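You operate a simulated robot arm through the tools that you are given. There is no shell and no other tool.

You run a simulated robot arm. Do the job below in one go: nothing can be reset, and whatever is moved stays where it is left.

JOB
Put the full black spool away and wind the grey spool full.
Fine: the full one stands in the small cup of the brown winder and goes in the open drawer; shut it; the new one goes in that cup and stays there.

The check looks at the end state, three seconds after you hand in, the way a careful person would. Anything else that was tipped, shoved, dropped, spilled or broken makes it a failure.

ROBOT AND FRAMES
A 6-joint arm with a two-finger parallel gripper, fixed in place. Base frame: the origin is at the foot of the arm, x ahead of it, y to its left, z up. Lengths are in cm, angles in degrees, forces in N, time in s.
With the tool pointing down near the work surface it reaches from about 32 to 70 cm from the base axis. Its first joint turns from -166.0 to 166.0 degrees. Payload 4.1 kg.
Tool frame: the origin (TCP) lies between the finger pads and is the grasp point; the fingertips stand 2.3 cm ahead of it; z points along the fingers, y is the line along which they close. The gripper opens to 9.4 cm. The fingers are 3.8 cm wide and 1 cm thick; the gripper's body (5.4 by 9.6 cm) begins 3.9 cm behind the TCP.
Orientation is that of the tool frame in the base frame, as a unit quaternion [w, x, y, z]. With the fingers straight down and closing along the base's y, the tool's x points along the base's -x, its y along +y and its z along -z.

CONTROLS
- The arm moves only by the tool step_arm. Its argument "steps" is a list of rows, each an object (a shift or turn left out is 0, a gripper value left out holds the last) with "hand": the closure in counts, from 0 (fully open) to 255 (shut); "linear": the shift along the tool's x, y, z in cm, a list of three; "turn": the turn, a rotation vector about the tool's x, y, z in degrees, a list of three. In form: [{"hand": hand, "linear": [tx, ty, tz], "turn": [wx, wy, wz]}, ...]. A call has 1 to 20 rows; each row is the pose to reach, as a shift and turn from the pose commanded when the call began, along the tool's axes at that moment. Each row takes 0.2 s and may step no farther than 5 cm and 8.6 degrees from the row before; otherwise, or with a gripper value out of range, the whole call is refused. Where a pose cannot be reached the arm comes as near as it can. A force on the tool above 60 N (or 10 N above the force at the start of the call, whichever is more), or a blocked arm, ends the call early, and 0.2 s more pass. Each finger travels about 4.5 cm/s and halts on what it meets, pressing with about 34 N; the grip force reading is that of the motor and also rises with nothing between the fingers. The clock runs only during rows and for 0.2 s after the last one: add rows that repeat a pose to give the fingers time. It gives the time, the measured TCP pose, the force on the tool (base axes), the opening and the grip force at its end, in the units of the frame above (readings bear some noise), with the torque about the TCP (base axes, N m) and any sound that the robot's microphone picked up.
- Cameras (640 x 400 px; columns grow to the right, rows downward): "scene" is fixed at [40.77, -65.2, 155.26]; the picture's right is [0.93, 0.37, 0.00], its down [0.30, -0.76, -0.57] and it looks along [-0.21, 0.53, -0.82] (base axes); focal length 331 px, centre (320, 200). "wrist" rides on the gripper at [8.6, 1.6, -7.4] in the tool frame; the picture's right is [-0.18, 0.98, 0.00], its down [-0.58, -0.11, -0.81] and it looks along [-0.79, -0.15, 0.59] (tool axes); focal length 243 px, centre (320, 200). There is no depth. A picture from a camera that has moved, and an enlarged one, comes with that camera's place and axes in the base frame and with its lens. The place of the scene camera against the robot may be out by one fixed shift of up to 2.5 cm in any direction.
- capture(camera): a new picture of that camera. It takes no simulated time.
- slide_trunk(by): slides the trunk up (or, below 0, down) by that many cm; the arm rides with it, the base frame stays. It gives what a move gives, with no picture.
- enlarge(camera, box): a new picture of the part [left, top, right, bottom] of that camera's present view, enlarged. It takes no simulated time.
- job_done(): hands the job in; it is judged then, once.

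Places have to be worked out from the pictures, the camera data and where the tool is seen. Open the gripper and draw the arm clear of the work before you hand the job in, unless the task says otherwise.

The tools are called after "Emit:" as a command line: name --argument value ..., lists and objects as JSON in quotes. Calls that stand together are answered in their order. step_arm: Moves the arm, as the interface text tells. Its arguments: {"type":"object","properties":{"steps":{"type":"array","items":{"type":"object","properties":{"hand":{"type":"number"},"linear":{"type":"array","items":{"type":"number"}},"turn":{"type":"array","items":{"type":"number"}}}}}},"required":["steps"]} The other tools are called the same way: slide_trunk (by) slides the trunk up or down; capture (camera) takes a picture; enlarge (camera, box) takes an enlarged picture of a part of a camera's view; job_done () hands the job in.

At the start:

```text
time_s: 0.0
ee_pos: [33.57, -9.01, 109.39]
orientation: [0.001, 0.0, 1.0, 0.0]
wrist_force: [-1.0, 0.9, 0.6]
wrist_torque: [0.04, 0.0, 0.01]
finger_gap: 9.4
grip_force: 0.0
trunk travel left (down, up): [-45.0, 14.0]
```

scene: 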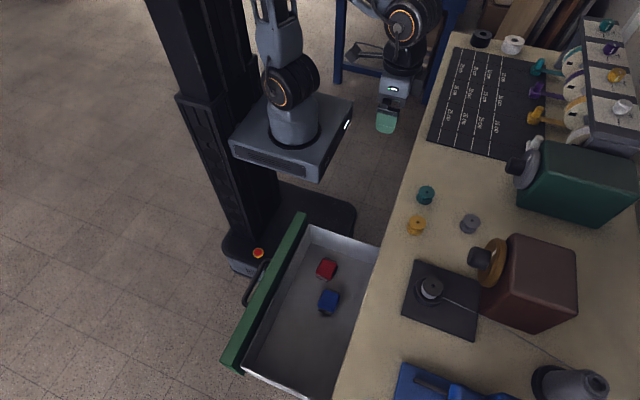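
wrist: 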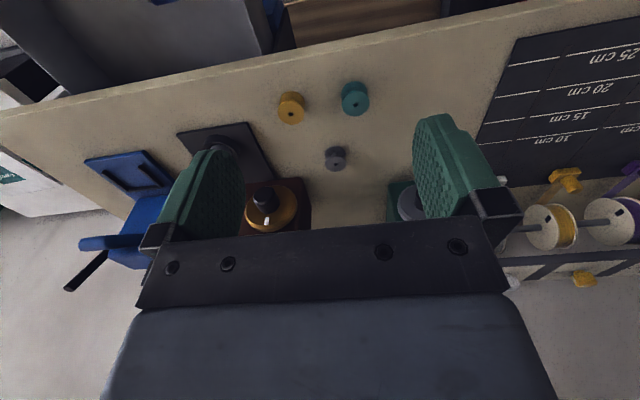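

I start by looking closer at the work area: winder, spools, drawer.

Emit:
enlarge --camera "scene" --box '[390, 160, 600, 360]'

Emit:
enlarge --camera "scene" --box '[210, 200, 450, 400]'

Emit:
enlarge --camera "wrist" --box '[160, 60, 440, 260]'

```text
2.00 times, centred on (495, 260) of scene
camera zoom: at [40.77, -65.2, 155.26], right [0.93, 0.37, 0.0], down [0.3, -0.76, -0.57], along [-0.21, 0.53, -0.82], focal length 663 px, centre (-30, 80)
```

zoom: 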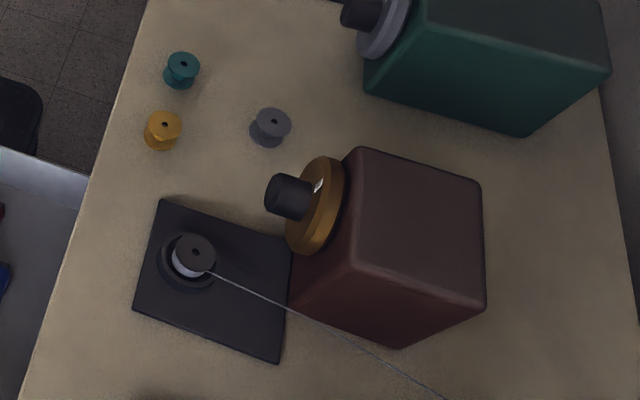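

```text
2.00 times, centred on (330, 300) of scene
camera zoom: at [40.77, -65.2, 155.26], right [0.93, 0.37, 0.0], down [0.3, -0.76, -0.57], along [-0.21, 0.53, -0.82], focal length 663 px, centre (300, 0)
```

zoom: 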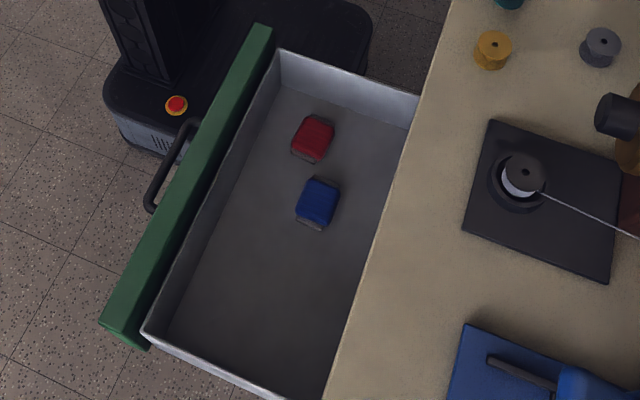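

```text
2.00 times, centred on (300, 160) of wrist
camera zoom: at [24.95, -7.47, 116.73], right [0.18, 0.98, 0.0], down [0.58, -0.11, 0.81], along [0.79, -0.15, -0.59], focal length 485 px, centre (360, 280)
```

zoom: 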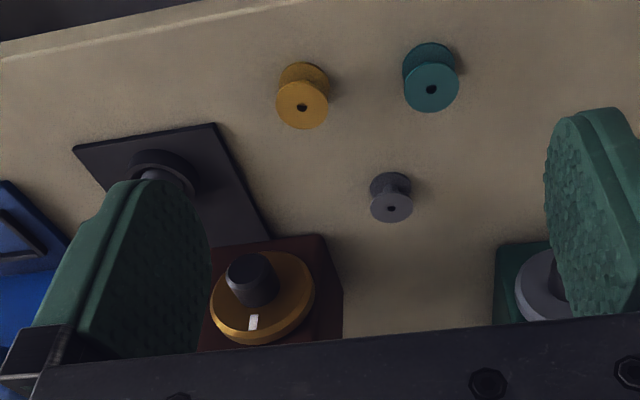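

The tool points straight down with tool x = −base x. Triangulating gives the table at about z≈83, the grey spool near (58,−11), the cup near (50,−30) and the knob near (59,−24,89). I'll move over to look at the cup and knob from the wrist camera.

Emit:
step_arm --steps '[{"linear": [-1, -4, 0]}, {"linear": [-1.5, -8, 0]}, {"linear": [-2, -12, 0]}, {"linear": [-2.5, -16, 0]}, {"linear": [-3, -20, 0]}, {"linear": [-3, -20, 0]}]'

Emit:
capture --camera "wrist"

Emit:
enlarge --camera "wrist" --box '[220, 80, 440, 220]'

Emit:
enlarge --camera "scene" --box '[380, 340, 640, 400]'

Emit:
enlarge --camera "scene" --box '[430, 20, 640, 200]'

```text
time_s: 1.4
ee_pos: [36.64, -29.02, 109.45]
orientation: [0.0, 0.0, 1.0, 0.0]
wrist_force: [-0.2, 0.1, -0.2]
wrist_torque: [0.05, -0.01, 0.01]
finger_gap: 9.39
grip_force: 0.0
trunk travel left (down, up): [-45.0, 14.0]
```

```text
taken
camera wrist: at [27.98, -27.34, 116.79], right [0.18, 0.98, 0.0], down [0.58, -0.11, 0.81], along [0.79, -0.15, -0.59], focal length 243 px, centre (320, 200)
```

wrist: 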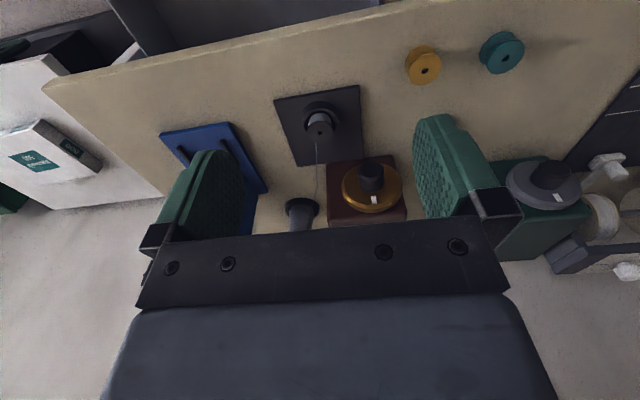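

```text
2.86 times, centred on (330, 150) of wrist
camera zoom: at [27.98, -27.34, 116.79], right [0.18, 0.98, 0.0], down [0.58, -0.11, 0.81], along [0.79, -0.15, -0.59], focal length 693 px, centre (291, 343)
```

zoom: 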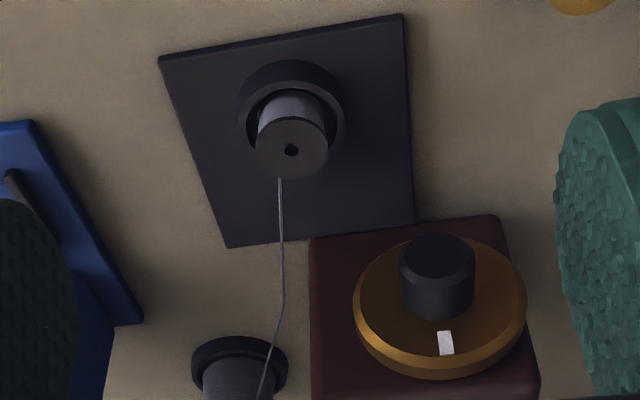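

```text
2.46 times, centred on (510, 370) of scene
camera zoom: at [40.77, -65.2, 155.26], right [0.93, 0.37, 0.0], down [0.3, -0.76, -0.57], along [-0.21, 0.53, -0.82], focal length 816 px, centre (-148, -218)
```

zoom: 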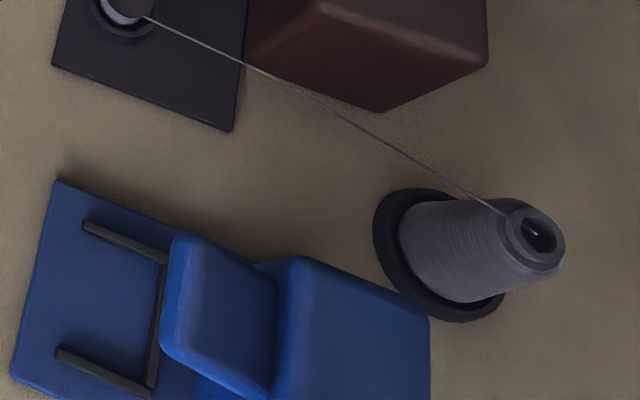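

```text
2.22 times, centred on (535, 110) of scene
camera zoom: at [40.77, -65.2, 155.26], right [0.93, 0.37, 0.0], down [0.3, -0.76, -0.57], along [-0.21, 0.53, -0.82], focal length 736 px, centre (-158, 400)
```

zoom: 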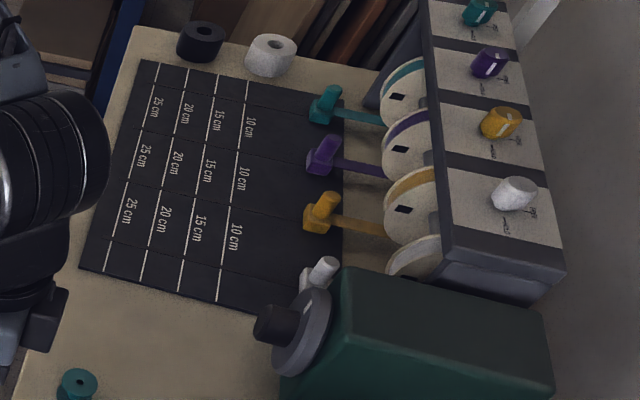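

The view shows the full spool with its thread in the cup, the gold dial with a black knob and a white mark at its top. I'll go lower and closer to the cup for a second ray.

Emit:
step_arm --steps '[{"linear": [-2, -1, 4]}, {"linear": [-4, -2, 8]}, {"linear": [-5.4, -2.5, 11]}, {"linear": [-5.4, -2.5, 11]}]'

Emit:
capture --camera "wrist"

Emit:
enlarge --camera "wrist" --box '[220, 80, 440, 220]'

```text
time_s: 2.4
ee_pos: [42.07, -31.53, 98.26]
orientation: [0.0, 0.001, 1.0, 0.0]
wrist_force: [-0.1, 0.6, 0.7]
wrist_torque: [-0.01, 0.01, -0.02]
finger_gap: 9.4
grip_force: 0.1
trunk travel left (down, up): [-45.0, 14.0]
```

```text
taken
camera wrist: at [33.4, -29.98, 105.62], right [0.18, 0.98, 0.0], down [0.58, -0.11, 0.81], along [0.79, -0.15, -0.59], focal length 243 px, centre (320, 200)
```

wrist: 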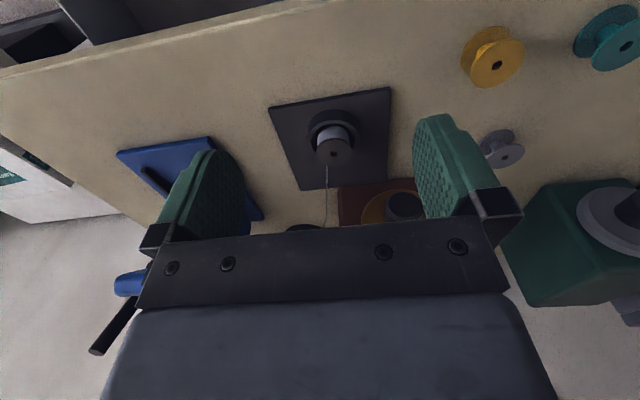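

```text
2.86 times, centred on (330, 150) of wrist
camera zoom: at [33.4, -29.98, 105.62], right [0.18, 0.98, 0.0], down [0.58, -0.11, 0.81], along [0.79, -0.15, -0.59], focal length 693 px, centre (291, 343)
```

zoom: 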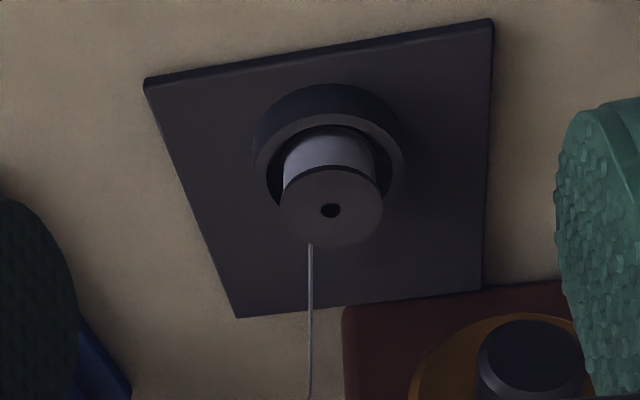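

Triangulating two wrist views puts the full spool's top at about (52.4, −32.0, 84.9), its flange about 4.2 cm across, and the cup rim at z≈83. Before grasping, I'll yaw the tool so the wrist camera looks along −y into the drawer.

Emit:
step_arm --steps '[{"linear": [1.3, 1.2, -0.7], "turn": [0, 0, 8.2]}, {"linear": [2.6, 2.4, -1.4], "turn": [0, 0, 16.4]}, {"linear": [3.9, 3.6, -2.1], "turn": [0, 0, 24.6]}, {"linear": [5.2, 4.8, -2.8], "turn": [0, 0, 32.8]}, {"linear": [6.5, 6.0, -3.5], "turn": [0, 0, 41]}, {"linear": [7.8, 7.2, -4.2], "turn": [0, 0, 49.2]}, {"linear": [9.1, 8.4, -4.9], "turn": [0, 0, 57.4]}, {"linear": [10.4, 9.6, -5.6], "turn": [0, 0, 65.6]}, {"linear": [11.7, 10.8, -6.3], "turn": [0, 0, 73.8]}, {"linear": [13, 12, -7], "turn": [0, 0, 82]}, {"linear": [14, 13.2, -7], "turn": [0, 0, 90]}, {"linear": [14, 13.2, -7], "turn": [0, 0, 90]}]'

Emit:
capture --camera "wrist"

Emit:
capture --camera "scene"

```text
time_s: 5.0
ee_pos: [27.99, -18.47, 105.22]
orientation: [0.0, 0.708, 0.706, 0.0]
wrist_force: [-0.4, -0.7, -0.7]
wrist_torque: [0.03, 0.0, -0.03]
finger_gap: 9.4
grip_force: 0.1
trunk travel left (down, up): [-45.0, 14.0]
```

```text
taken
camera wrist: at [29.61, -9.77, 112.61], right [0.98, -0.19, 0.0], down [-0.11, -0.58, 0.81], along [-0.15, -0.79, -0.59], focal length 243 px, centre (320, 200)
```

wrist: 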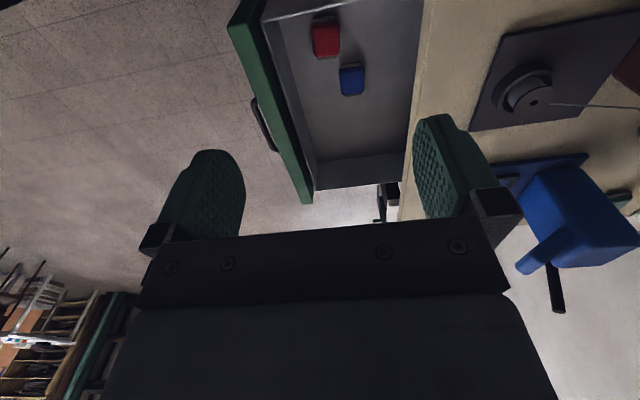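

```text
taken
```

scene: 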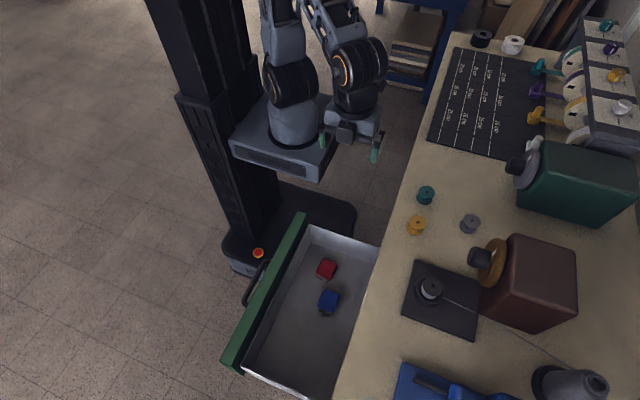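

The drawer view is good. I'll enlarge both for matching drawer corners.

Emit:
enlarge --camera "wrist" --box '[220, 0, 440, 215]'

Emit:
enlarge --camera "scene" --box '[210, 200, 410, 400]'

```text
1.86 times, centred on (330, 108) of wrist
camera zoom: at [29.61, -9.77, 112.61], right [0.98, -0.19, 0.0], down [-0.11, -0.58, 0.81], along [-0.15, -0.79, -0.59], focal length 451 px, centre (301, 372)
```

zoom: 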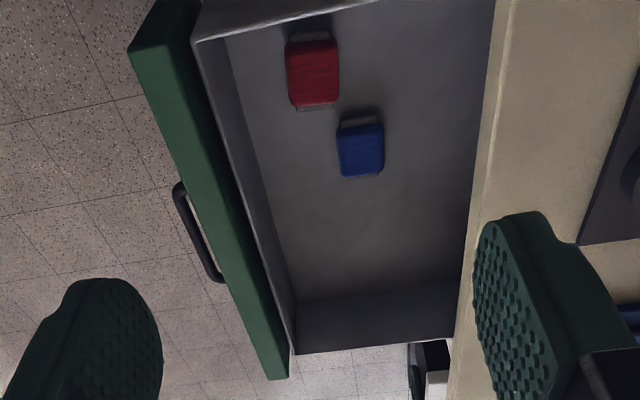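

```text
2.00 times, centred on (310, 300) of scene
camera zoom: at [40.77, -65.2, 155.26], right [0.93, 0.37, 0.0], down [0.3, -0.76, -0.57], along [-0.21, 0.53, -0.82], focal length 663 px, centre (340, 0)
```

zoom: 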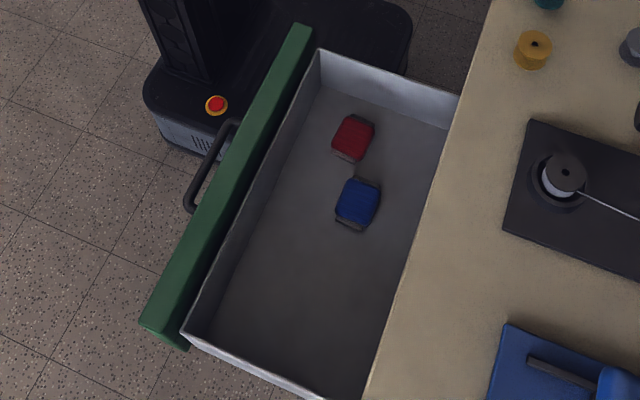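

Drawer: wall top z≈70.5, floor ≈59–60, inside x≈18 to the table edge ≈39.5, y −61…−21; the handle is at about (11, −41, 67). Red and blue blocks sit at y>−40, so the y≈−52 area is free. Now I go back above the cup, unwinding the yaw.

Emit:
step_arm --steps '[{"linear": [-1.2, 2.2, 0], "turn": [0, 0, -8.2]}, {"linear": [-2.4, 4.4, 0], "turn": [0, 0, -16.4]}, {"linear": [-3.6, 6.6, 0], "turn": [0, 0, -24.6]}, {"linear": [-4.8, 8.8, 1], "turn": [0, 0, -32.8]}, {"linear": [-6.0, 11, 2], "turn": [0, 0, -41]}, {"linear": [-7.2, 13.2, 4], "turn": [0, 0, -49.2]}, {"linear": [-8.5, 15.4, 6], "turn": [0, 0, -57.4]}, {"linear": [-9.8, 17.6, 8], "turn": [0, 0, -65.6]}, {"linear": [-11.2, 20, 9], "turn": [0, 0, -73.8]}, {"linear": [-12.5, 22.4, 10], "turn": [0, 0, -82]}, {"linear": [-13.5, 24.4, 11.2], "turn": [0, 0, -90]}, {"linear": [-13.5, 24.4, 11.2], "turn": [0, 0, -90]}]'

Emit:
capture --camera "wrist"

Emit:
enlarge --camera "wrist" --box '[230, 30, 410, 220]'

```text
time_s: 7.6
ee_pos: [52.47, -31.82, 94.04]
orientation: [0.0, -0.001, 1.0, 0.0]
wrist_force: [-0.4, -0.2, 0.3]
wrist_torque: [0.0, 0.01, -0.02]
finger_gap: 9.39
grip_force: 0.1
trunk travel left (down, up): [-45.0, 14.0]
```

```text
taken
camera wrist: at [43.88, -30.26, 101.46], right [0.18, 0.98, 0.0], down [0.58, -0.11, 0.81], along [0.79, -0.15, -0.59], focal length 243 px, centre (320, 200)
```

wrist: 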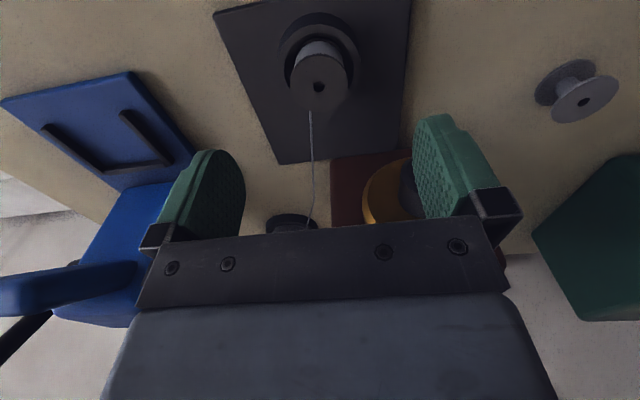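

```text
2.11 times, centred on (320, 125) of wrist
camera zoom: at [43.88, -30.26, 101.46], right [0.18, 0.98, 0.0], down [0.58, -0.11, 0.81], along [0.79, -0.15, -0.59], focal length 511 px, centre (320, 358)
```

zoom: 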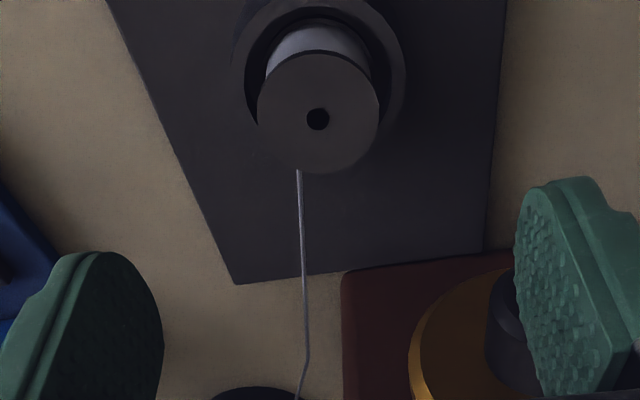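

Refined: full spool top at (53.0, −32.05, 84.4), flange about 4.2 cm, rim z≈82.3. I descend to TCP z≈85 (tips just over the rim) and close.

Emit:
step_arm --steps '[{"linear": [-0.53, -0.23, 3]}, {"linear": [-0.53, -0.23, 6]}, {"linear": [-0.53, -0.23, 8]}, {"linear": [-0.53, -0.23, 9.0]}, {"linear": [-0.53, -0.23, 9.0]}]'

Emit:
capture --camera "wrist"

```text
time_s: 8.8
ee_pos: [52.83, -32.02, 85.07]
orientation: [0.0, 0.001, 1.0, 0.001]
wrist_force: [0.6, 0.0, -0.4]
wrist_torque: [0.01, 0.01, 0.0]
finger_gap: 9.37
grip_force: 0.1
trunk travel left (down, up): [-45.0, 14.0]
```

```text
taken
camera wrist: at [44.27, -30.37, 92.49], right [0.18, 0.98, 0.0], down [0.58, -0.11, 0.81], along [0.79, -0.15, -0.59], focal length 243 px, centre (320, 200)
```

wrist: 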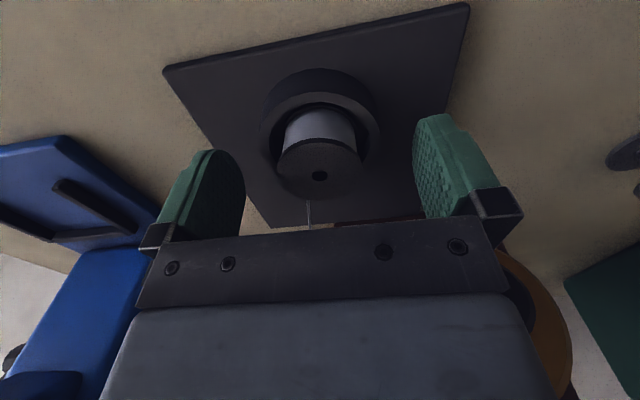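

The spool hole projects almost on the TCP, so alignment is right. Closing the fingers.

Emit:
step_arm --steps '[{"hand": 170, "linear": [-0.2, 0, 0]}, {"hand": 170, "linear": [-0.2, 0, 0]}, {"hand": 170, "linear": [-0.2, 0, 0]}, {"hand": 170, "linear": [-0.2, 0, 0]}, {"hand": 170, "linear": [-0.2, 0, 0]}]'

Emit:
capture --camera "wrist"

```text
time_s: 10.0
ee_pos: [53.13, -32.06, 85.13]
orientation: [0.0, 0.0, 1.0, 0.0]
wrist_force: [-0.2, 0.7, 1.4]
wrist_torque: [0.03, 0.04, 0.02]
finger_gap: 3.74
grip_force: 34.2
trunk travel left (down, up): [-45.0, 14.0]
```

```text
taken
camera wrist: at [44.49, -30.42, 92.53], right [0.18, 0.98, 0.0], down [0.58, -0.11, 0.81], along [0.79, -0.15, -0.59], focal length 243 px, centre (320, 200)
```

wrist: 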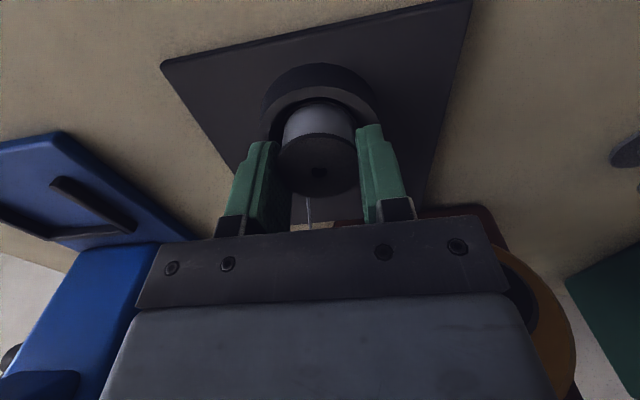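

Gripped at 3.74 cm with 34 N. Lifting straight up.

Emit:
step_arm --steps '[{"linear": [0, 0, -1]}, {"linear": [0, 0, -2.5]}, {"linear": [0, 0, -4.5]}, {"linear": [0, 0, -7]}, {"linear": [0, 0, -9.5]}, {"linear": [0, 0, -12]}, {"linear": [0, 0, -12]}]'

Emit:
capture --camera "wrist"

Emit:
enlarge --camera "scene" --box '[380, 200, 620, 400]'

```text
time_s: 11.6
ee_pos: [53.14, -32.14, 97.19]
orientation: [0.001, 0.0, 1.0, 0.0]
wrist_force: [0.2, 0.5, 0.1]
wrist_torque: [0.02, -0.01, -0.01]
finger_gap: 3.79
grip_force: 33.8
trunk travel left (down, up): [-45.0, 14.0]
```

```text
taken
camera wrist: at [44.47, -30.52, 104.63], right [0.18, 0.98, 0.0], down [0.58, -0.11, 0.81], along [0.79, -0.15, -0.59], focal length 243 px, centre (320, 200)
```

wrist: 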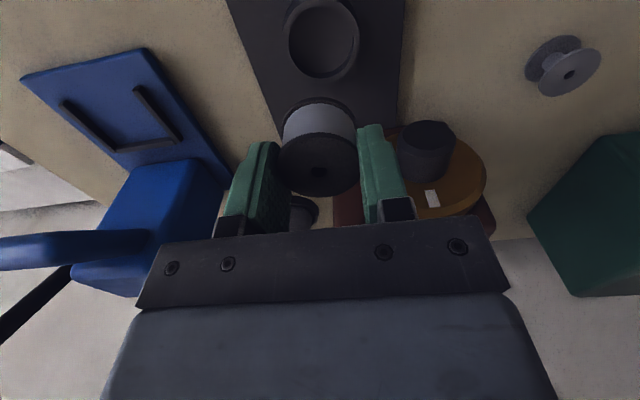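

```text
2.00 times, centred on (500, 300) of scene
camera zoom: at [40.77, -65.2, 155.26], right [0.93, 0.37, 0.0], down [0.3, -0.76, -0.57], along [-0.21, 0.53, -0.82], focal length 663 px, centre (-40, 0)
```

zoom: 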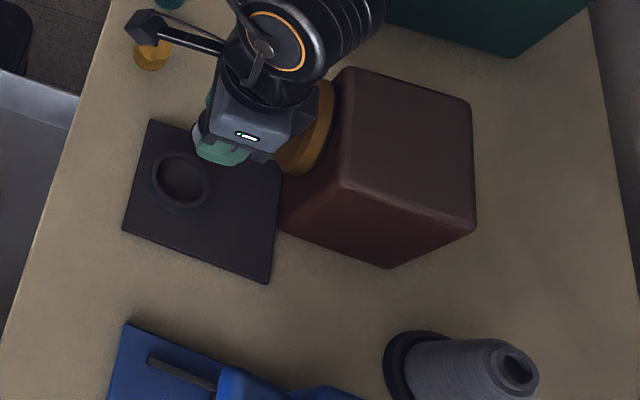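

The full spool is out and hangs about 4.0 cm below the TCP; the cup is empty and the thread is gone. Next, carry it over the drawer at (28, −51), yawing so the camera arm sits on the +y side.

Emit:
step_arm --steps '[{"linear": [2.3, -1.7, 0], "turn": [0, 0, 8.2]}, {"linear": [4.6, -3.4, 0], "turn": [0, 0, 16.4]}, {"linear": [6.9, -5.1, 0], "turn": [0, 0, 24.6]}, {"linear": [9.2, -6.8, 0], "turn": [0, 0, 32.8]}, {"linear": [11.5, -8.5, 0], "turn": [0, 0, 41]}, {"linear": [13.8, -10.2, 0], "turn": [0, 0, 49.2]}, {"linear": [16.1, -12, 0], "turn": [0, 0, 57.4]}, {"linear": [18.4, -13.8, 0], "turn": [0, 0, 65.6]}, {"linear": [20.7, -15.5, 0], "turn": [0, 0, 73.8]}, {"linear": [23, -17.2, 0], "turn": [0, 0, 82]}, {"linear": [25.1, -18.9, 0], "turn": [0, 0, 90]}, {"linear": [25.1, -18.9, 0], "turn": [0, 0, 90]}]'

Emit:
capture --camera "wrist"

Emit:
capture --camera "scene"

```text
time_s: 14.2
ee_pos: [28.19, -50.99, 97.22]
orientation: [0.0, 0.709, 0.705, 0.0]
wrist_force: [0.4, -0.4, -0.4]
wrist_torque: [0.0, 0.01, 0.01]
finger_gap: 3.81
grip_force: 34.4
trunk travel left (down, up): [-45.0, 14.0]
```

```text
taken
camera wrist: at [29.79, -42.39, 104.62], right [0.98, -0.19, 0.0], down [-0.11, -0.58, 0.81], along [-0.15, -0.79, -0.59], focal length 243 px, centre (320, 200)
```

wrist: 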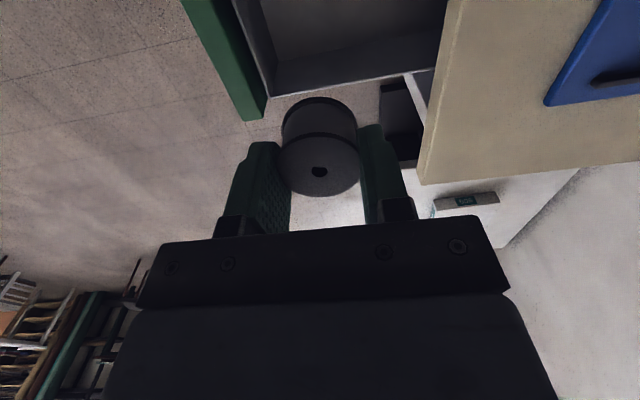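

```text
taken
```

scene: 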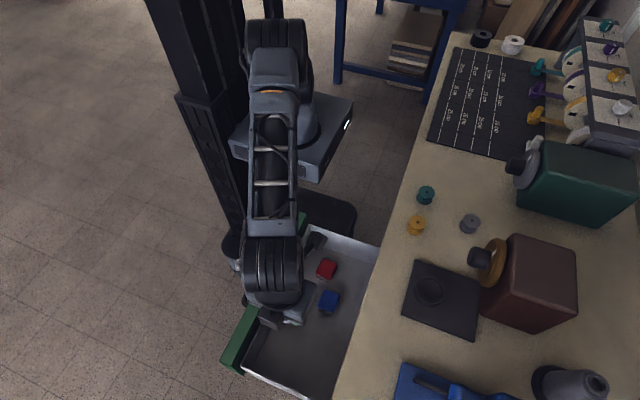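

Drawer geometry confirmed (floor z≈60). I descend toward TCP z≈66 and check before touching down.

Emit:
step_arm --steps '[{"linear": [0, 0, 4]}, {"linear": [0, 0, 8]}, {"linear": [0, 0, 12]}, {"linear": [0, 0, 16]}, {"linear": [0, 0, 20]}, {"linear": [0, 0, 24]}, {"linear": [0, 0, 27]}, {"linear": [0, 0, 29.5]}, {"linear": [0, 0, 31]}, {"linear": [0, 0, 31]}]'

Emit:
capture --camera "wrist"

Emit:
enlarge --camera "scene" --box '[210, 200, 410, 400]'

```text
time_s: 16.4
ee_pos: [28.2, -50.95, 66.23]
orientation: [0.0, 0.708, 0.706, -0.001]
wrist_force: [0.7, 0.0, 0.8]
wrist_torque: [0.02, 0.0, -0.04]
finger_gap: 3.79
grip_force: 34.7
trunk travel left (down, up): [-45.0, 14.0]
```

```text
taken
camera wrist: at [29.71, -42.31, 73.6], right [0.98, -0.18, 0.0], down [-0.11, -0.58, 0.81], along [-0.15, -0.79, -0.59], focal length 243 px, centre (320, 200)
```

wrist: 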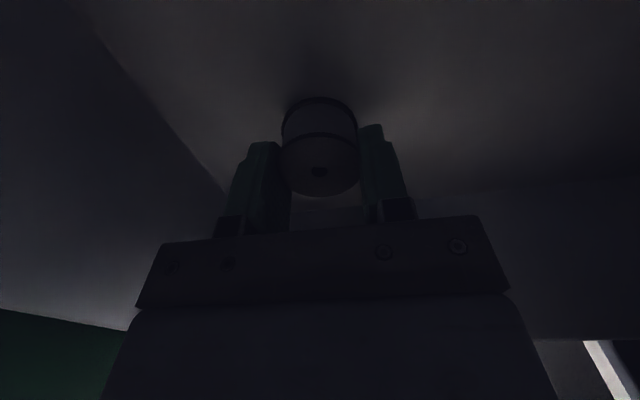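

```text
2.00 times, centred on (310, 300) of scene
camera zoom: at [40.77, -65.2, 155.26], right [0.93, 0.37, 0.0], down [0.3, -0.76, -0.57], along [-0.21, 0.53, -0.82], focal length 663 px, centre (340, 0)
```

zoom: 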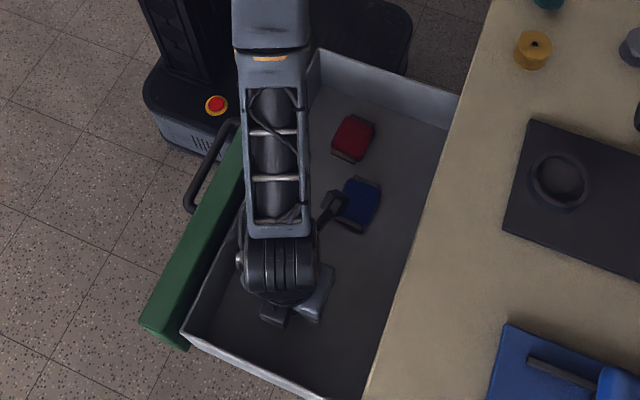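

Clear inside the drawer. Lowering gently, looking for floor contact.

Emit:
step_arm --steps '[{"linear": [0, 0, 0.6]}, {"linear": [0, 0, 1.2]}, {"linear": [0, 0, 1.7]}, {"linear": [0, 0, 1.7]}]'

Emit:
capture --camera "wrist"

```text
time_s: 17.4
ee_pos: [28.2, -51.03, 64.91]
orientation: [0.003, 0.707, 0.707, -0.001]
wrist_force: [-0.3, 8.3, 37.5]
wrist_torque: [0.36, 0.22, -0.03]
finger_gap: 3.8
grip_force: 34.4
trunk travel left (down, up): [-45.0, 14.0]
```

```text
taken
camera wrist: at [29.76, -42.33, 72.3], right [0.98, -0.18, 0.0], down [-0.11, -0.58, 0.81], along [-0.15, -0.8, -0.59], focal length 243 px, centre (320, 200)
```

wrist: 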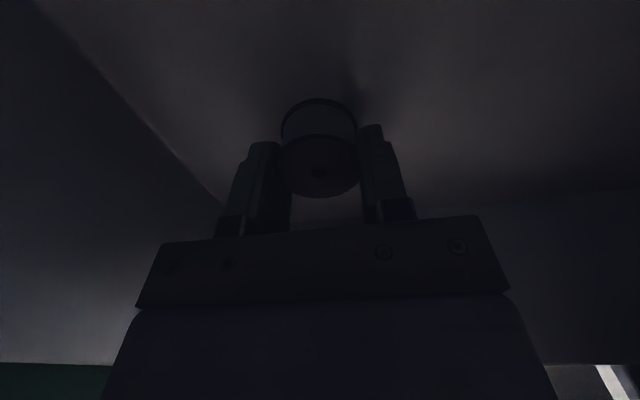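

Contact: 37 N upward at TCP 64.9 with small torque, so the spool stands on the drawer floor. I back off slightly to release the load, then open the fingers.

Emit:
step_arm --steps '[{"linear": [0, 0, -0.15]}, {"linear": [0, 0, -0.3]}, {"linear": [0, 0, -0.3]}]'

```text
time_s: 18.2
ee_pos: [27.94, -51.02, 64.97]
orientation: [0.002, 0.708, 0.706, -0.001]
wrist_force: [-1.3, -5.2, 24.7]
wrist_torque: [-0.17, 0.16, 0.0]
finger_gap: 3.74
grip_force: 34.2
trunk travel left (down, up): [-45.0, 14.0]
```

Still 25 N; ease up a little more.

Emit:
step_arm --steps '[{"linear": [0, 0, -0.15]}, {"linear": [0, 0, -0.15]}]'

```text
time_s: 18.8
ee_pos: [27.95, -50.9, 65.15]
orientation: [0.0, 0.707, 0.707, 0.001]
wrist_force: [-1.3, -8.3, 18.1]
wrist_torque: [-0.25, 0.08, 0.04]
finger_gap: 3.68
grip_force: 33.8
trunk travel left (down, up): [-45.0, 14.0]
```

Another small lift until the load is near zero.

Emit:
step_arm --steps '[{"linear": [0, 0, -0.2]}, {"linear": [0, 0, -0.2]}]'

```text
time_s: 19.4
ee_pos: [27.84, -50.92, 64.98]
orientation: [-0.003, 0.707, 0.707, 0.0]
wrist_force: [-0.5, -2.2, 7.7]
wrist_torque: [-0.09, -0.01, 0.03]
finger_gap: 3.7
grip_force: 34.2
trunk travel left (down, up): [-45.0, 14.0]
```

Load is down to about 8 N. Opening the gripper to about 7 cm.

Emit:
step_arm --steps '[{"hand": 65, "linear": [0, 0, 0]}, {"hand": 65, "linear": [0, 0, 0]}, {"hand": 65, "linear": [0, 0, 0]}]'

Emit:
capture --camera "wrist"

```text
time_s: 20.2
ee_pos: [27.91, -51.1, 65.02]
orientation: [0.0, 0.707, 0.707, 0.0]
wrist_force: [0.1, -0.1, -0.2]
wrist_torque: [-0.01, 0.03, -0.01]
finger_gap: 7.02
grip_force: 0.1
trunk travel left (down, up): [-45.0, 14.0]
```

```text
taken
camera wrist: at [29.57, -42.37, 72.46], right [0.98, -0.18, 0.0], down [-0.11, -0.58, 0.81], along [-0.15, -0.79, -0.59], focal length 243 px, centre (320, 200)
```

wrist: 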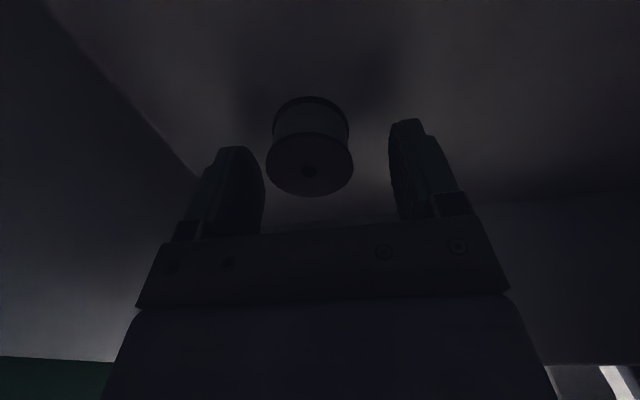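

The spool stands upright and free between the fingers. I rise straight up out of the drawer.

Emit:
step_arm --steps '[{"linear": [0, 0, -1]}, {"linear": [0, 0, -3]}, {"linear": [0, 0, -6]}, {"linear": [0, 0, -10]}, {"linear": [0, 0, -14]}, {"linear": [0, 0, -18]}, {"linear": [0, 0, -22]}, {"linear": [0, 0, -26]}, {"linear": [0, 0, -30]}, {"linear": [0, 0, -30]}]'

Emit:
capture --camera "wrist"

Emit:
enlarge --camera "scene" --box '[210, 200, 410, 400]'

```text
time_s: 22.4
ee_pos: [27.9, -51.21, 94.96]
orientation: [-0.001, 0.707, 0.707, 0.0]
wrist_force: [0.4, -0.4, 0.3]
wrist_torque: [-0.04, 0.02, -0.04]
finger_gap: 7.0
grip_force: 0.1
trunk travel left (down, up): [-45.0, 14.0]
```

```text
taken
camera wrist: at [29.51, -42.49, 102.31], right [0.98, -0.18, 0.0], down [-0.11, -0.58, 0.81], along [-0.15, -0.79, -0.59], focal length 243 px, centre (320, 200)
```

wrist: 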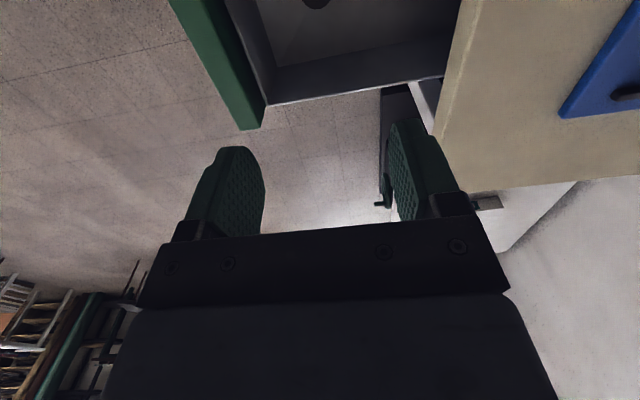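

```text
2.00 times, centred on (310, 300) of scene
camera zoom: at [40.77, -65.2, 155.26], right [0.93, 0.37, 0.0], down [0.3, -0.76, -0.57], along [-0.21, 0.53, -0.82], focal length 663 px, centre (340, 0)
```

zoom: 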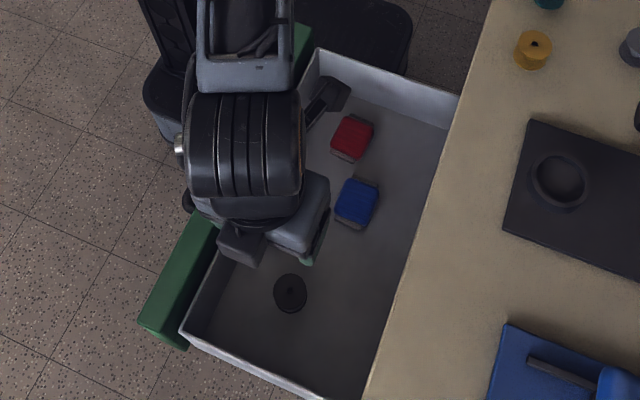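

The spool stands upright in the drawer, clear of the blocks. Now I move outside the front panel with closed fingers, to (4.5, −41), to push on the handle.

Emit:
step_arm --steps '[{"hand": 255, "linear": [1.3, -3, 0]}, {"hand": 255, "linear": [2.6, -6, 0]}, {"hand": 255, "linear": [3.9, -9, 0]}, {"hand": 255, "linear": [5.2, -12, 0]}, {"hand": 255, "linear": [6.5, -15, 0]}, {"hand": 255, "linear": [7.8, -18, 0]}, {"hand": 255, "linear": [9, -21, 0]}, {"hand": 255, "linear": [10.2, -23.4, 0]}, {"hand": 255, "linear": [10.2, -23.4, 0]}]'

Emit:
capture --camera "wrist"

Emit:
capture --camera "scene"

```text
time_s: 24.4
ee_pos: [4.37, -40.76, 95.03]
orientation: [0.0, 0.707, 0.707, 0.0]
wrist_force: [-0.4, 0.3, 0.0]
wrist_torque: [0.05, 0.05, 0.01]
finger_gap: 0.0
grip_force: 33.9
trunk travel left (down, up): [-45.0, 14.0]
```

```text
taken
camera wrist: at [6.08, -32.16, 102.39], right [0.98, -0.18, 0.0], down [-0.11, -0.58, 0.81], along [-0.15, -0.79, -0.59], focal length 243 px, centre (320, 200)
```

wrist: 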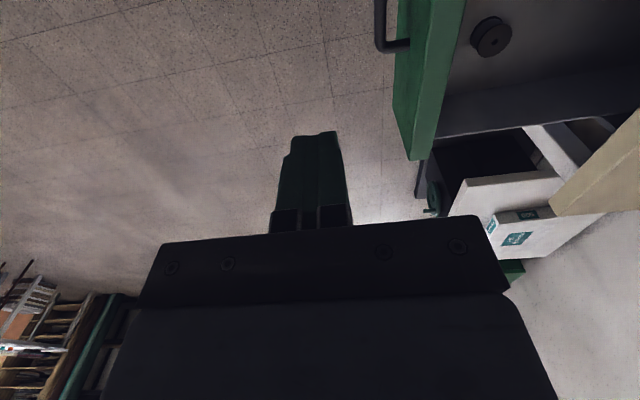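

```text
taken
```

scene: 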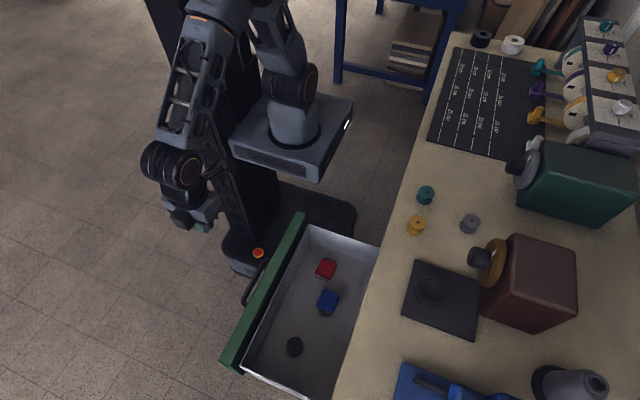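

Handle bar confirmed near x≈11, y −34…−48, z≈67; the panel top is about z≈74. With the present yaw the gripper body would touch the panel, so I yaw back (camera toward −x) and then descend outside the panel.

Emit:
step_arm --steps '[{"turn": [0, 0, -8.2]}, {"turn": [0, 0, -16.4]}, {"turn": [0, 0, -24.6]}, {"turn": [0, 0, -32.8]}, {"turn": [0, 0, -41]}, {"turn": [0, 0, -49.2]}, {"turn": [0, 0, -57.4]}, {"turn": [0, 0, -65.6]}, {"turn": [0, 0, -73.8]}, {"turn": [0, 0, -82]}, {"turn": [0, 0, -90]}, {"turn": [0, 0, -90]}]'

Emit:
capture --camera "wrist"

```text
time_s: 27.0
ee_pos: [4.65, -40.77, 95.23]
orientation: [0.001, -0.001, 1.0, 0.0]
wrist_force: [-0.4, 0.3, -0.4]
wrist_torque: [-0.03, 0.04, 0.0]
finger_gap: 0.01
grip_force: 34.3
trunk travel left (down, up): [-45.0, 14.0]
```

```text
taken
camera wrist: at [-4.04, -39.21, 102.44], right [0.18, 0.98, 0.0], down [0.58, -0.11, 0.81], along [0.79, -0.15, -0.59], focal length 243 px, centre (320, 200)
```

wrist: 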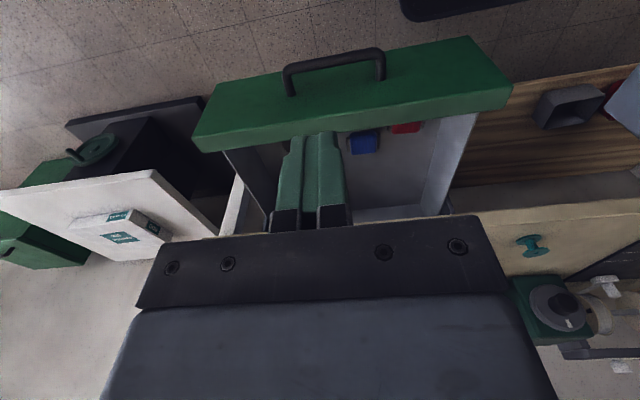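

A very clear view of the handle: mid at about (11.3, −40.3). I descend at x≈4.6 to TCP z≈66.7.

Emit:
step_arm --steps '[{"linear": [0, 0.3, 4]}, {"linear": [0, 0.3, 8]}, {"linear": [0, 0.3, 12]}, {"linear": [0, 0.3, 16]}, {"linear": [0, 0.3, 20]}, {"linear": [0, 0.3, 24]}, {"linear": [0, 0.3, 27]}, {"linear": [0, 0.3, 28.5]}, {"linear": [0, 0.3, 28.5]}]'

Emit:
capture --camera "wrist"

Emit:
capture --camera "scene"

```text
time_s: 29.0
ee_pos: [4.39, -40.48, 66.29]
orientation: [0.0, 0.0, 1.0, 0.0]
wrist_force: [-0.3, -0.2, -0.5]
wrist_torque: [0.02, -0.02, 0.03]
finger_gap: 0.0
grip_force: 34.0
trunk travel left (down, up): [-45.0, 14.0]
```

```text
taken
camera wrist: at [-4.26, -38.9, 73.69], right [0.18, 0.98, 0.0], down [0.58, -0.11, 0.81], along [0.79, -0.15, -0.59], focal length 243 px, centre (320, 200)
```

wrist: 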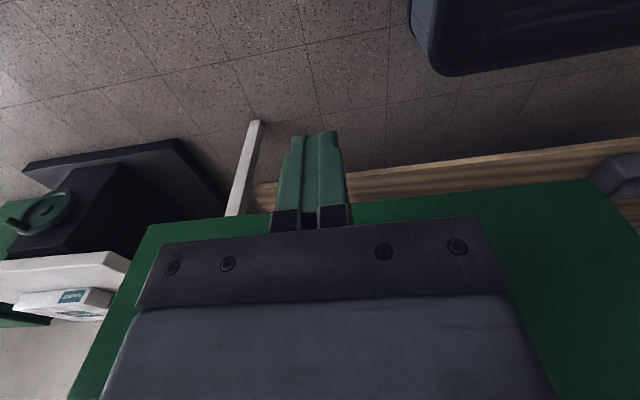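

```text
taken
```

scene: 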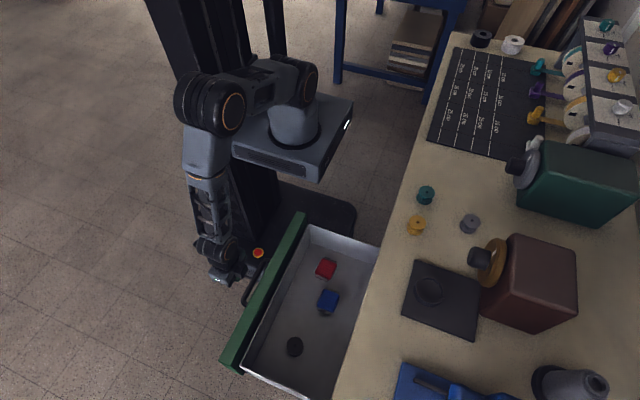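

Tool is outside the handle at its height. I push slowly in +x so the standing spool doesn't topple.

Emit:
step_arm --steps '[{"linear": [-1.5, 0, 0]}, {"linear": [-2.7, 0, 0]}, {"linear": [-3.3, 0, 0]}, {"linear": [-3.8, 0, 0]}, {"linear": [-4.3, 0, 0]}, {"linear": [-4.8, 0, 0]}, {"linear": [-5.3, 0, 0]}, {"linear": [-5.8, 0, 0]}, {"linear": [-6.4, 0, 0]}, {"linear": [-7.0, 0, 0]}, {"linear": [-7.6, 0, 0]}, {"linear": [-8.2, 0, 0]}, {"linear": [-8.8, 0, 0]}, {"linear": [-9.4, 0, 0]}, {"linear": [-10, 0, 0]}, {"linear": [-10.5, 0, 0]}, {"linear": [-10.8, 0, 0]}, {"linear": [-11, 0, 0]}]'

Emit:
capture --camera "scene"

```text
time_s: 32.8
ee_pos: [15.62, -40.62, 66.59]
orientation: [0.0, -0.001, 1.0, -0.001]
wrist_force: [-0.6, -0.7, 0.6]
wrist_torque: [0.02, -0.01, 0.01]
finger_gap: 0.01
grip_force: 33.9
trunk travel left (down, up): [-45.0, 14.0]
```

```text
taken
```

scene: 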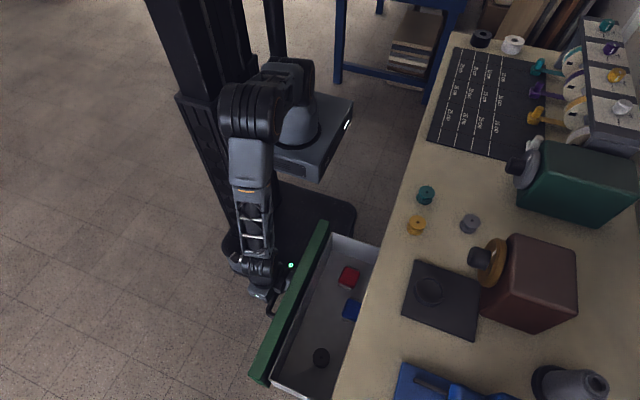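

The drawer moves freely and the contents ride along undisturbed. Keep pushing.

Emit:
step_arm --steps '[{"linear": [-0.3, 0, 0]}, {"linear": [-0.7, 0, 0]}, {"linear": [-1.2, 0, 0]}, {"linear": [-1.8, 0, 0]}, {"linear": [-2.4, 0, 0]}, {"linear": [-3.0, 0, 0]}, {"linear": [-3.6, 0, 0]}, {"linear": [-4.2, 0, 0]}, {"linear": [-4.8, 0, 0]}, {"linear": [-5.4, 0, 0]}, {"linear": [-6.0, 0, 0]}, {"linear": [-6.6, 0, 0]}, {"linear": [-7.1, 0, 0]}, {"linear": [-7.6, 0, 0]}, {"linear": [-8.0, 0, 0]}, {"linear": [-8.3, 0, 0]}, {"linear": [-8.6, 0, 0]}, {"linear": [-8.8, 0, 0]}, {"linear": [-9, 0, 0]}]'

Emit:
capture --camera "scene"

Emit:
capture --camera "wrist"

```text
time_s: 36.8
ee_pos: [24.7, -40.45, 66.59]
orientation: [0.0, -0.001, 1.0, 0.0]
wrist_force: [-1.7, -1.1, -1.0]
wrist_torque: [-0.02, -0.04, 0.05]
finger_gap: 0.0
grip_force: 33.9
trunk travel left (down, up): [-45.0, 14.0]
```

```text
taken
```

scene: 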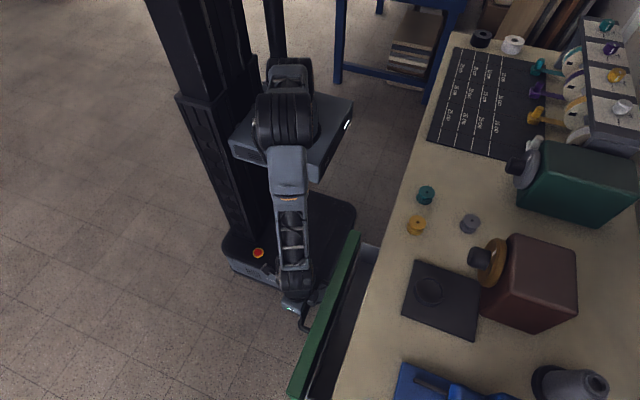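

```text
taken
camera wrist: at [15.97, -38.83, 74.03], right [0.18, 0.98, 0.0], down [0.58, -0.11, 0.81], along [0.79, -0.15, -0.59], focal length 243 px, centre (320, 200)
```

wrist: 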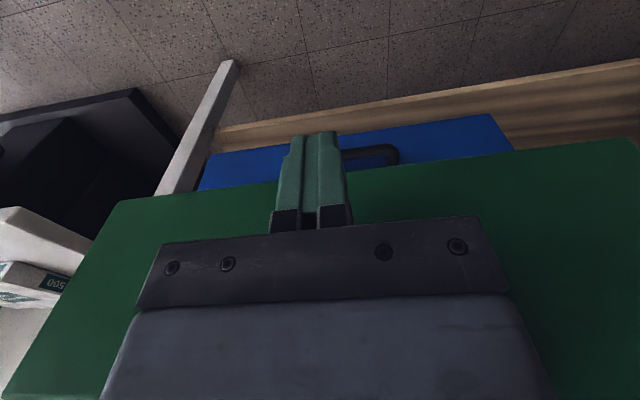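

Still about 4–8 cm to go (a closed blue drawer below shows the closed plane). Continue until force rises.

Emit:
step_arm --steps '[{"linear": [-0.3, 0, 0]}, {"linear": [-0.7, 0, 0]}, {"linear": [-1.2, 0, 0]}, {"linear": [-1.7, 0, 0]}, {"linear": [-2.2, 0, 0]}, {"linear": [-2.7, 0, 0]}, {"linear": [-3.2, 0, 0]}, {"linear": [-3.6, 0, 0]}, {"linear": [-4.0, 0, 0]}, {"linear": [-4.4, 0, 0]}, {"linear": [-4.7, 0, 0]}, {"linear": [-5, 0, 0]}, {"linear": [-5.3, 0, 0]}, {"linear": [-5.6, 0, 0]}, {"linear": [-5.9, 0, 0]}, {"linear": [-6.2, 0, 0]}, {"linear": [-6.5, 0, 0]}]'

Emit:
capture --camera "scene"

Emit:
capture --camera "wrist"

```text
time_s: 40.4
ee_pos: [30.95, -40.42, 66.5]
orientation: [0.001, 0.0, 1.0, 0.0]
wrist_force: [-0.9, 0.0, -0.6]
wrist_torque: [0.0, -0.03, 0.03]
finger_gap: 0.0
grip_force: 34.5
trunk travel left (down, up): [-45.0, 14.0]
```

```text
taken
```

scene: 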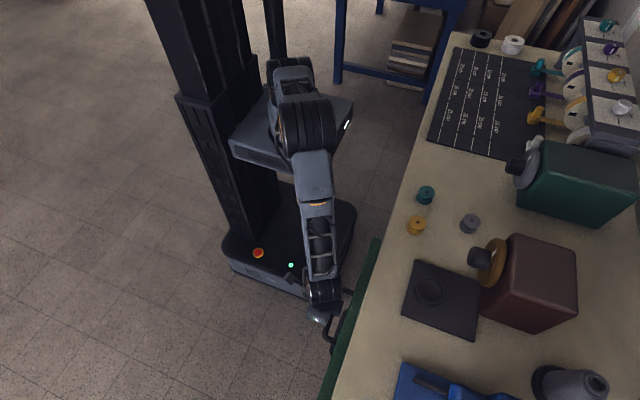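

```text
taken
camera wrist: at [22.41, -38.83, 73.99], right [0.18, 0.98, 0.0], down [0.58, -0.11, 0.81], along [0.79, -0.15, -0.59], focal length 243 px, centre (320, 200)
```

wrist: 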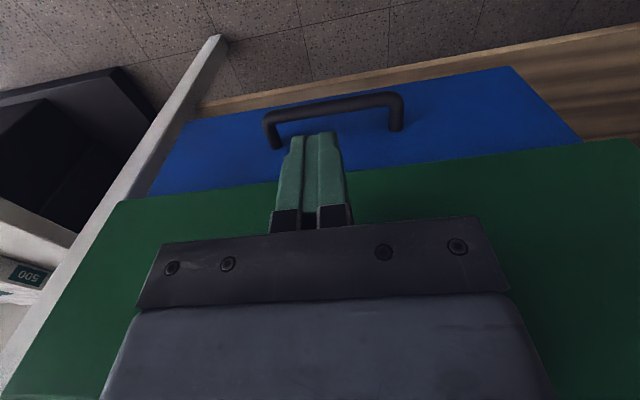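

No stop force yet; continue pushing in small steps.

Emit:
step_arm --steps '[{"linear": [-0.2, 0, 0]}, {"linear": [-0.4, 0, 0]}, {"linear": [-0.6, 0, 0]}, {"linear": [-0.8, 0, 0]}, {"linear": [-1.0, 0, 0]}, {"linear": [-1.2, 0, 0]}, {"linear": [-1.4, 0, 0]}, {"linear": [-1.6, 0, 0]}, {"linear": [-1.8, 0, 0]}, {"linear": [-2, 0, 0]}, {"linear": [-2, 0, 0]}]'

Emit:
capture --camera "wrist"

Emit:
enlarge --camera "scene" --box '[280, 220, 460, 400]'

```text
time_s: 42.8
ee_pos: [32.98, -40.48, 66.57]
orientation: [0.0, 0.001, 1.0, 0.0]
wrist_force: [-2.8, -1.3, -1.0]
wrist_torque: [0.0, -0.02, -0.04]
finger_gap: 0.0
grip_force: 34.4
trunk travel left (down, up): [-45.0, 14.0]
```

```text
taken
camera wrist: at [24.43, -38.9, 74.01], right [0.19, 0.98, 0.0], down [0.58, -0.11, 0.81], along [0.79, -0.15, -0.59], focal length 243 px, centre (320, 200)
```

wrist: 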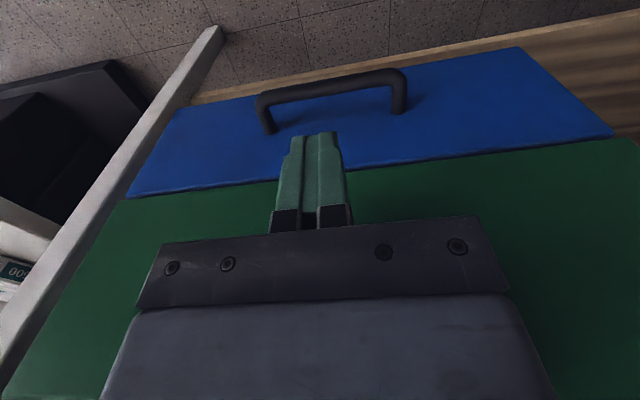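

```text
2.22 times, centred on (370, 310) of scene
camera zoom: at [40.77, -65.2, 155.26], right [0.93, 0.37, 0.0], down [0.3, -0.76, -0.57], along [-0.21, 0.53, -0.82], focal length 736 px, centre (209, -44)
```

zoom: 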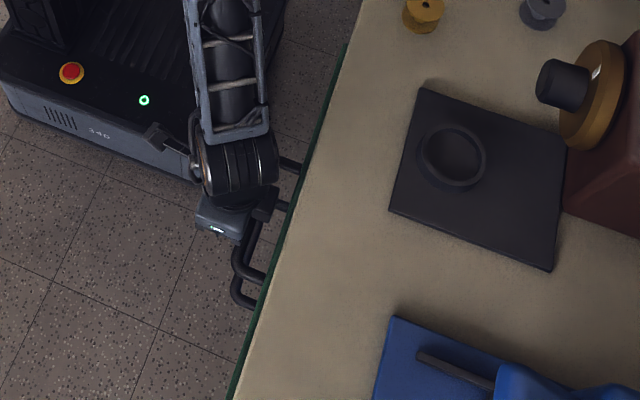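

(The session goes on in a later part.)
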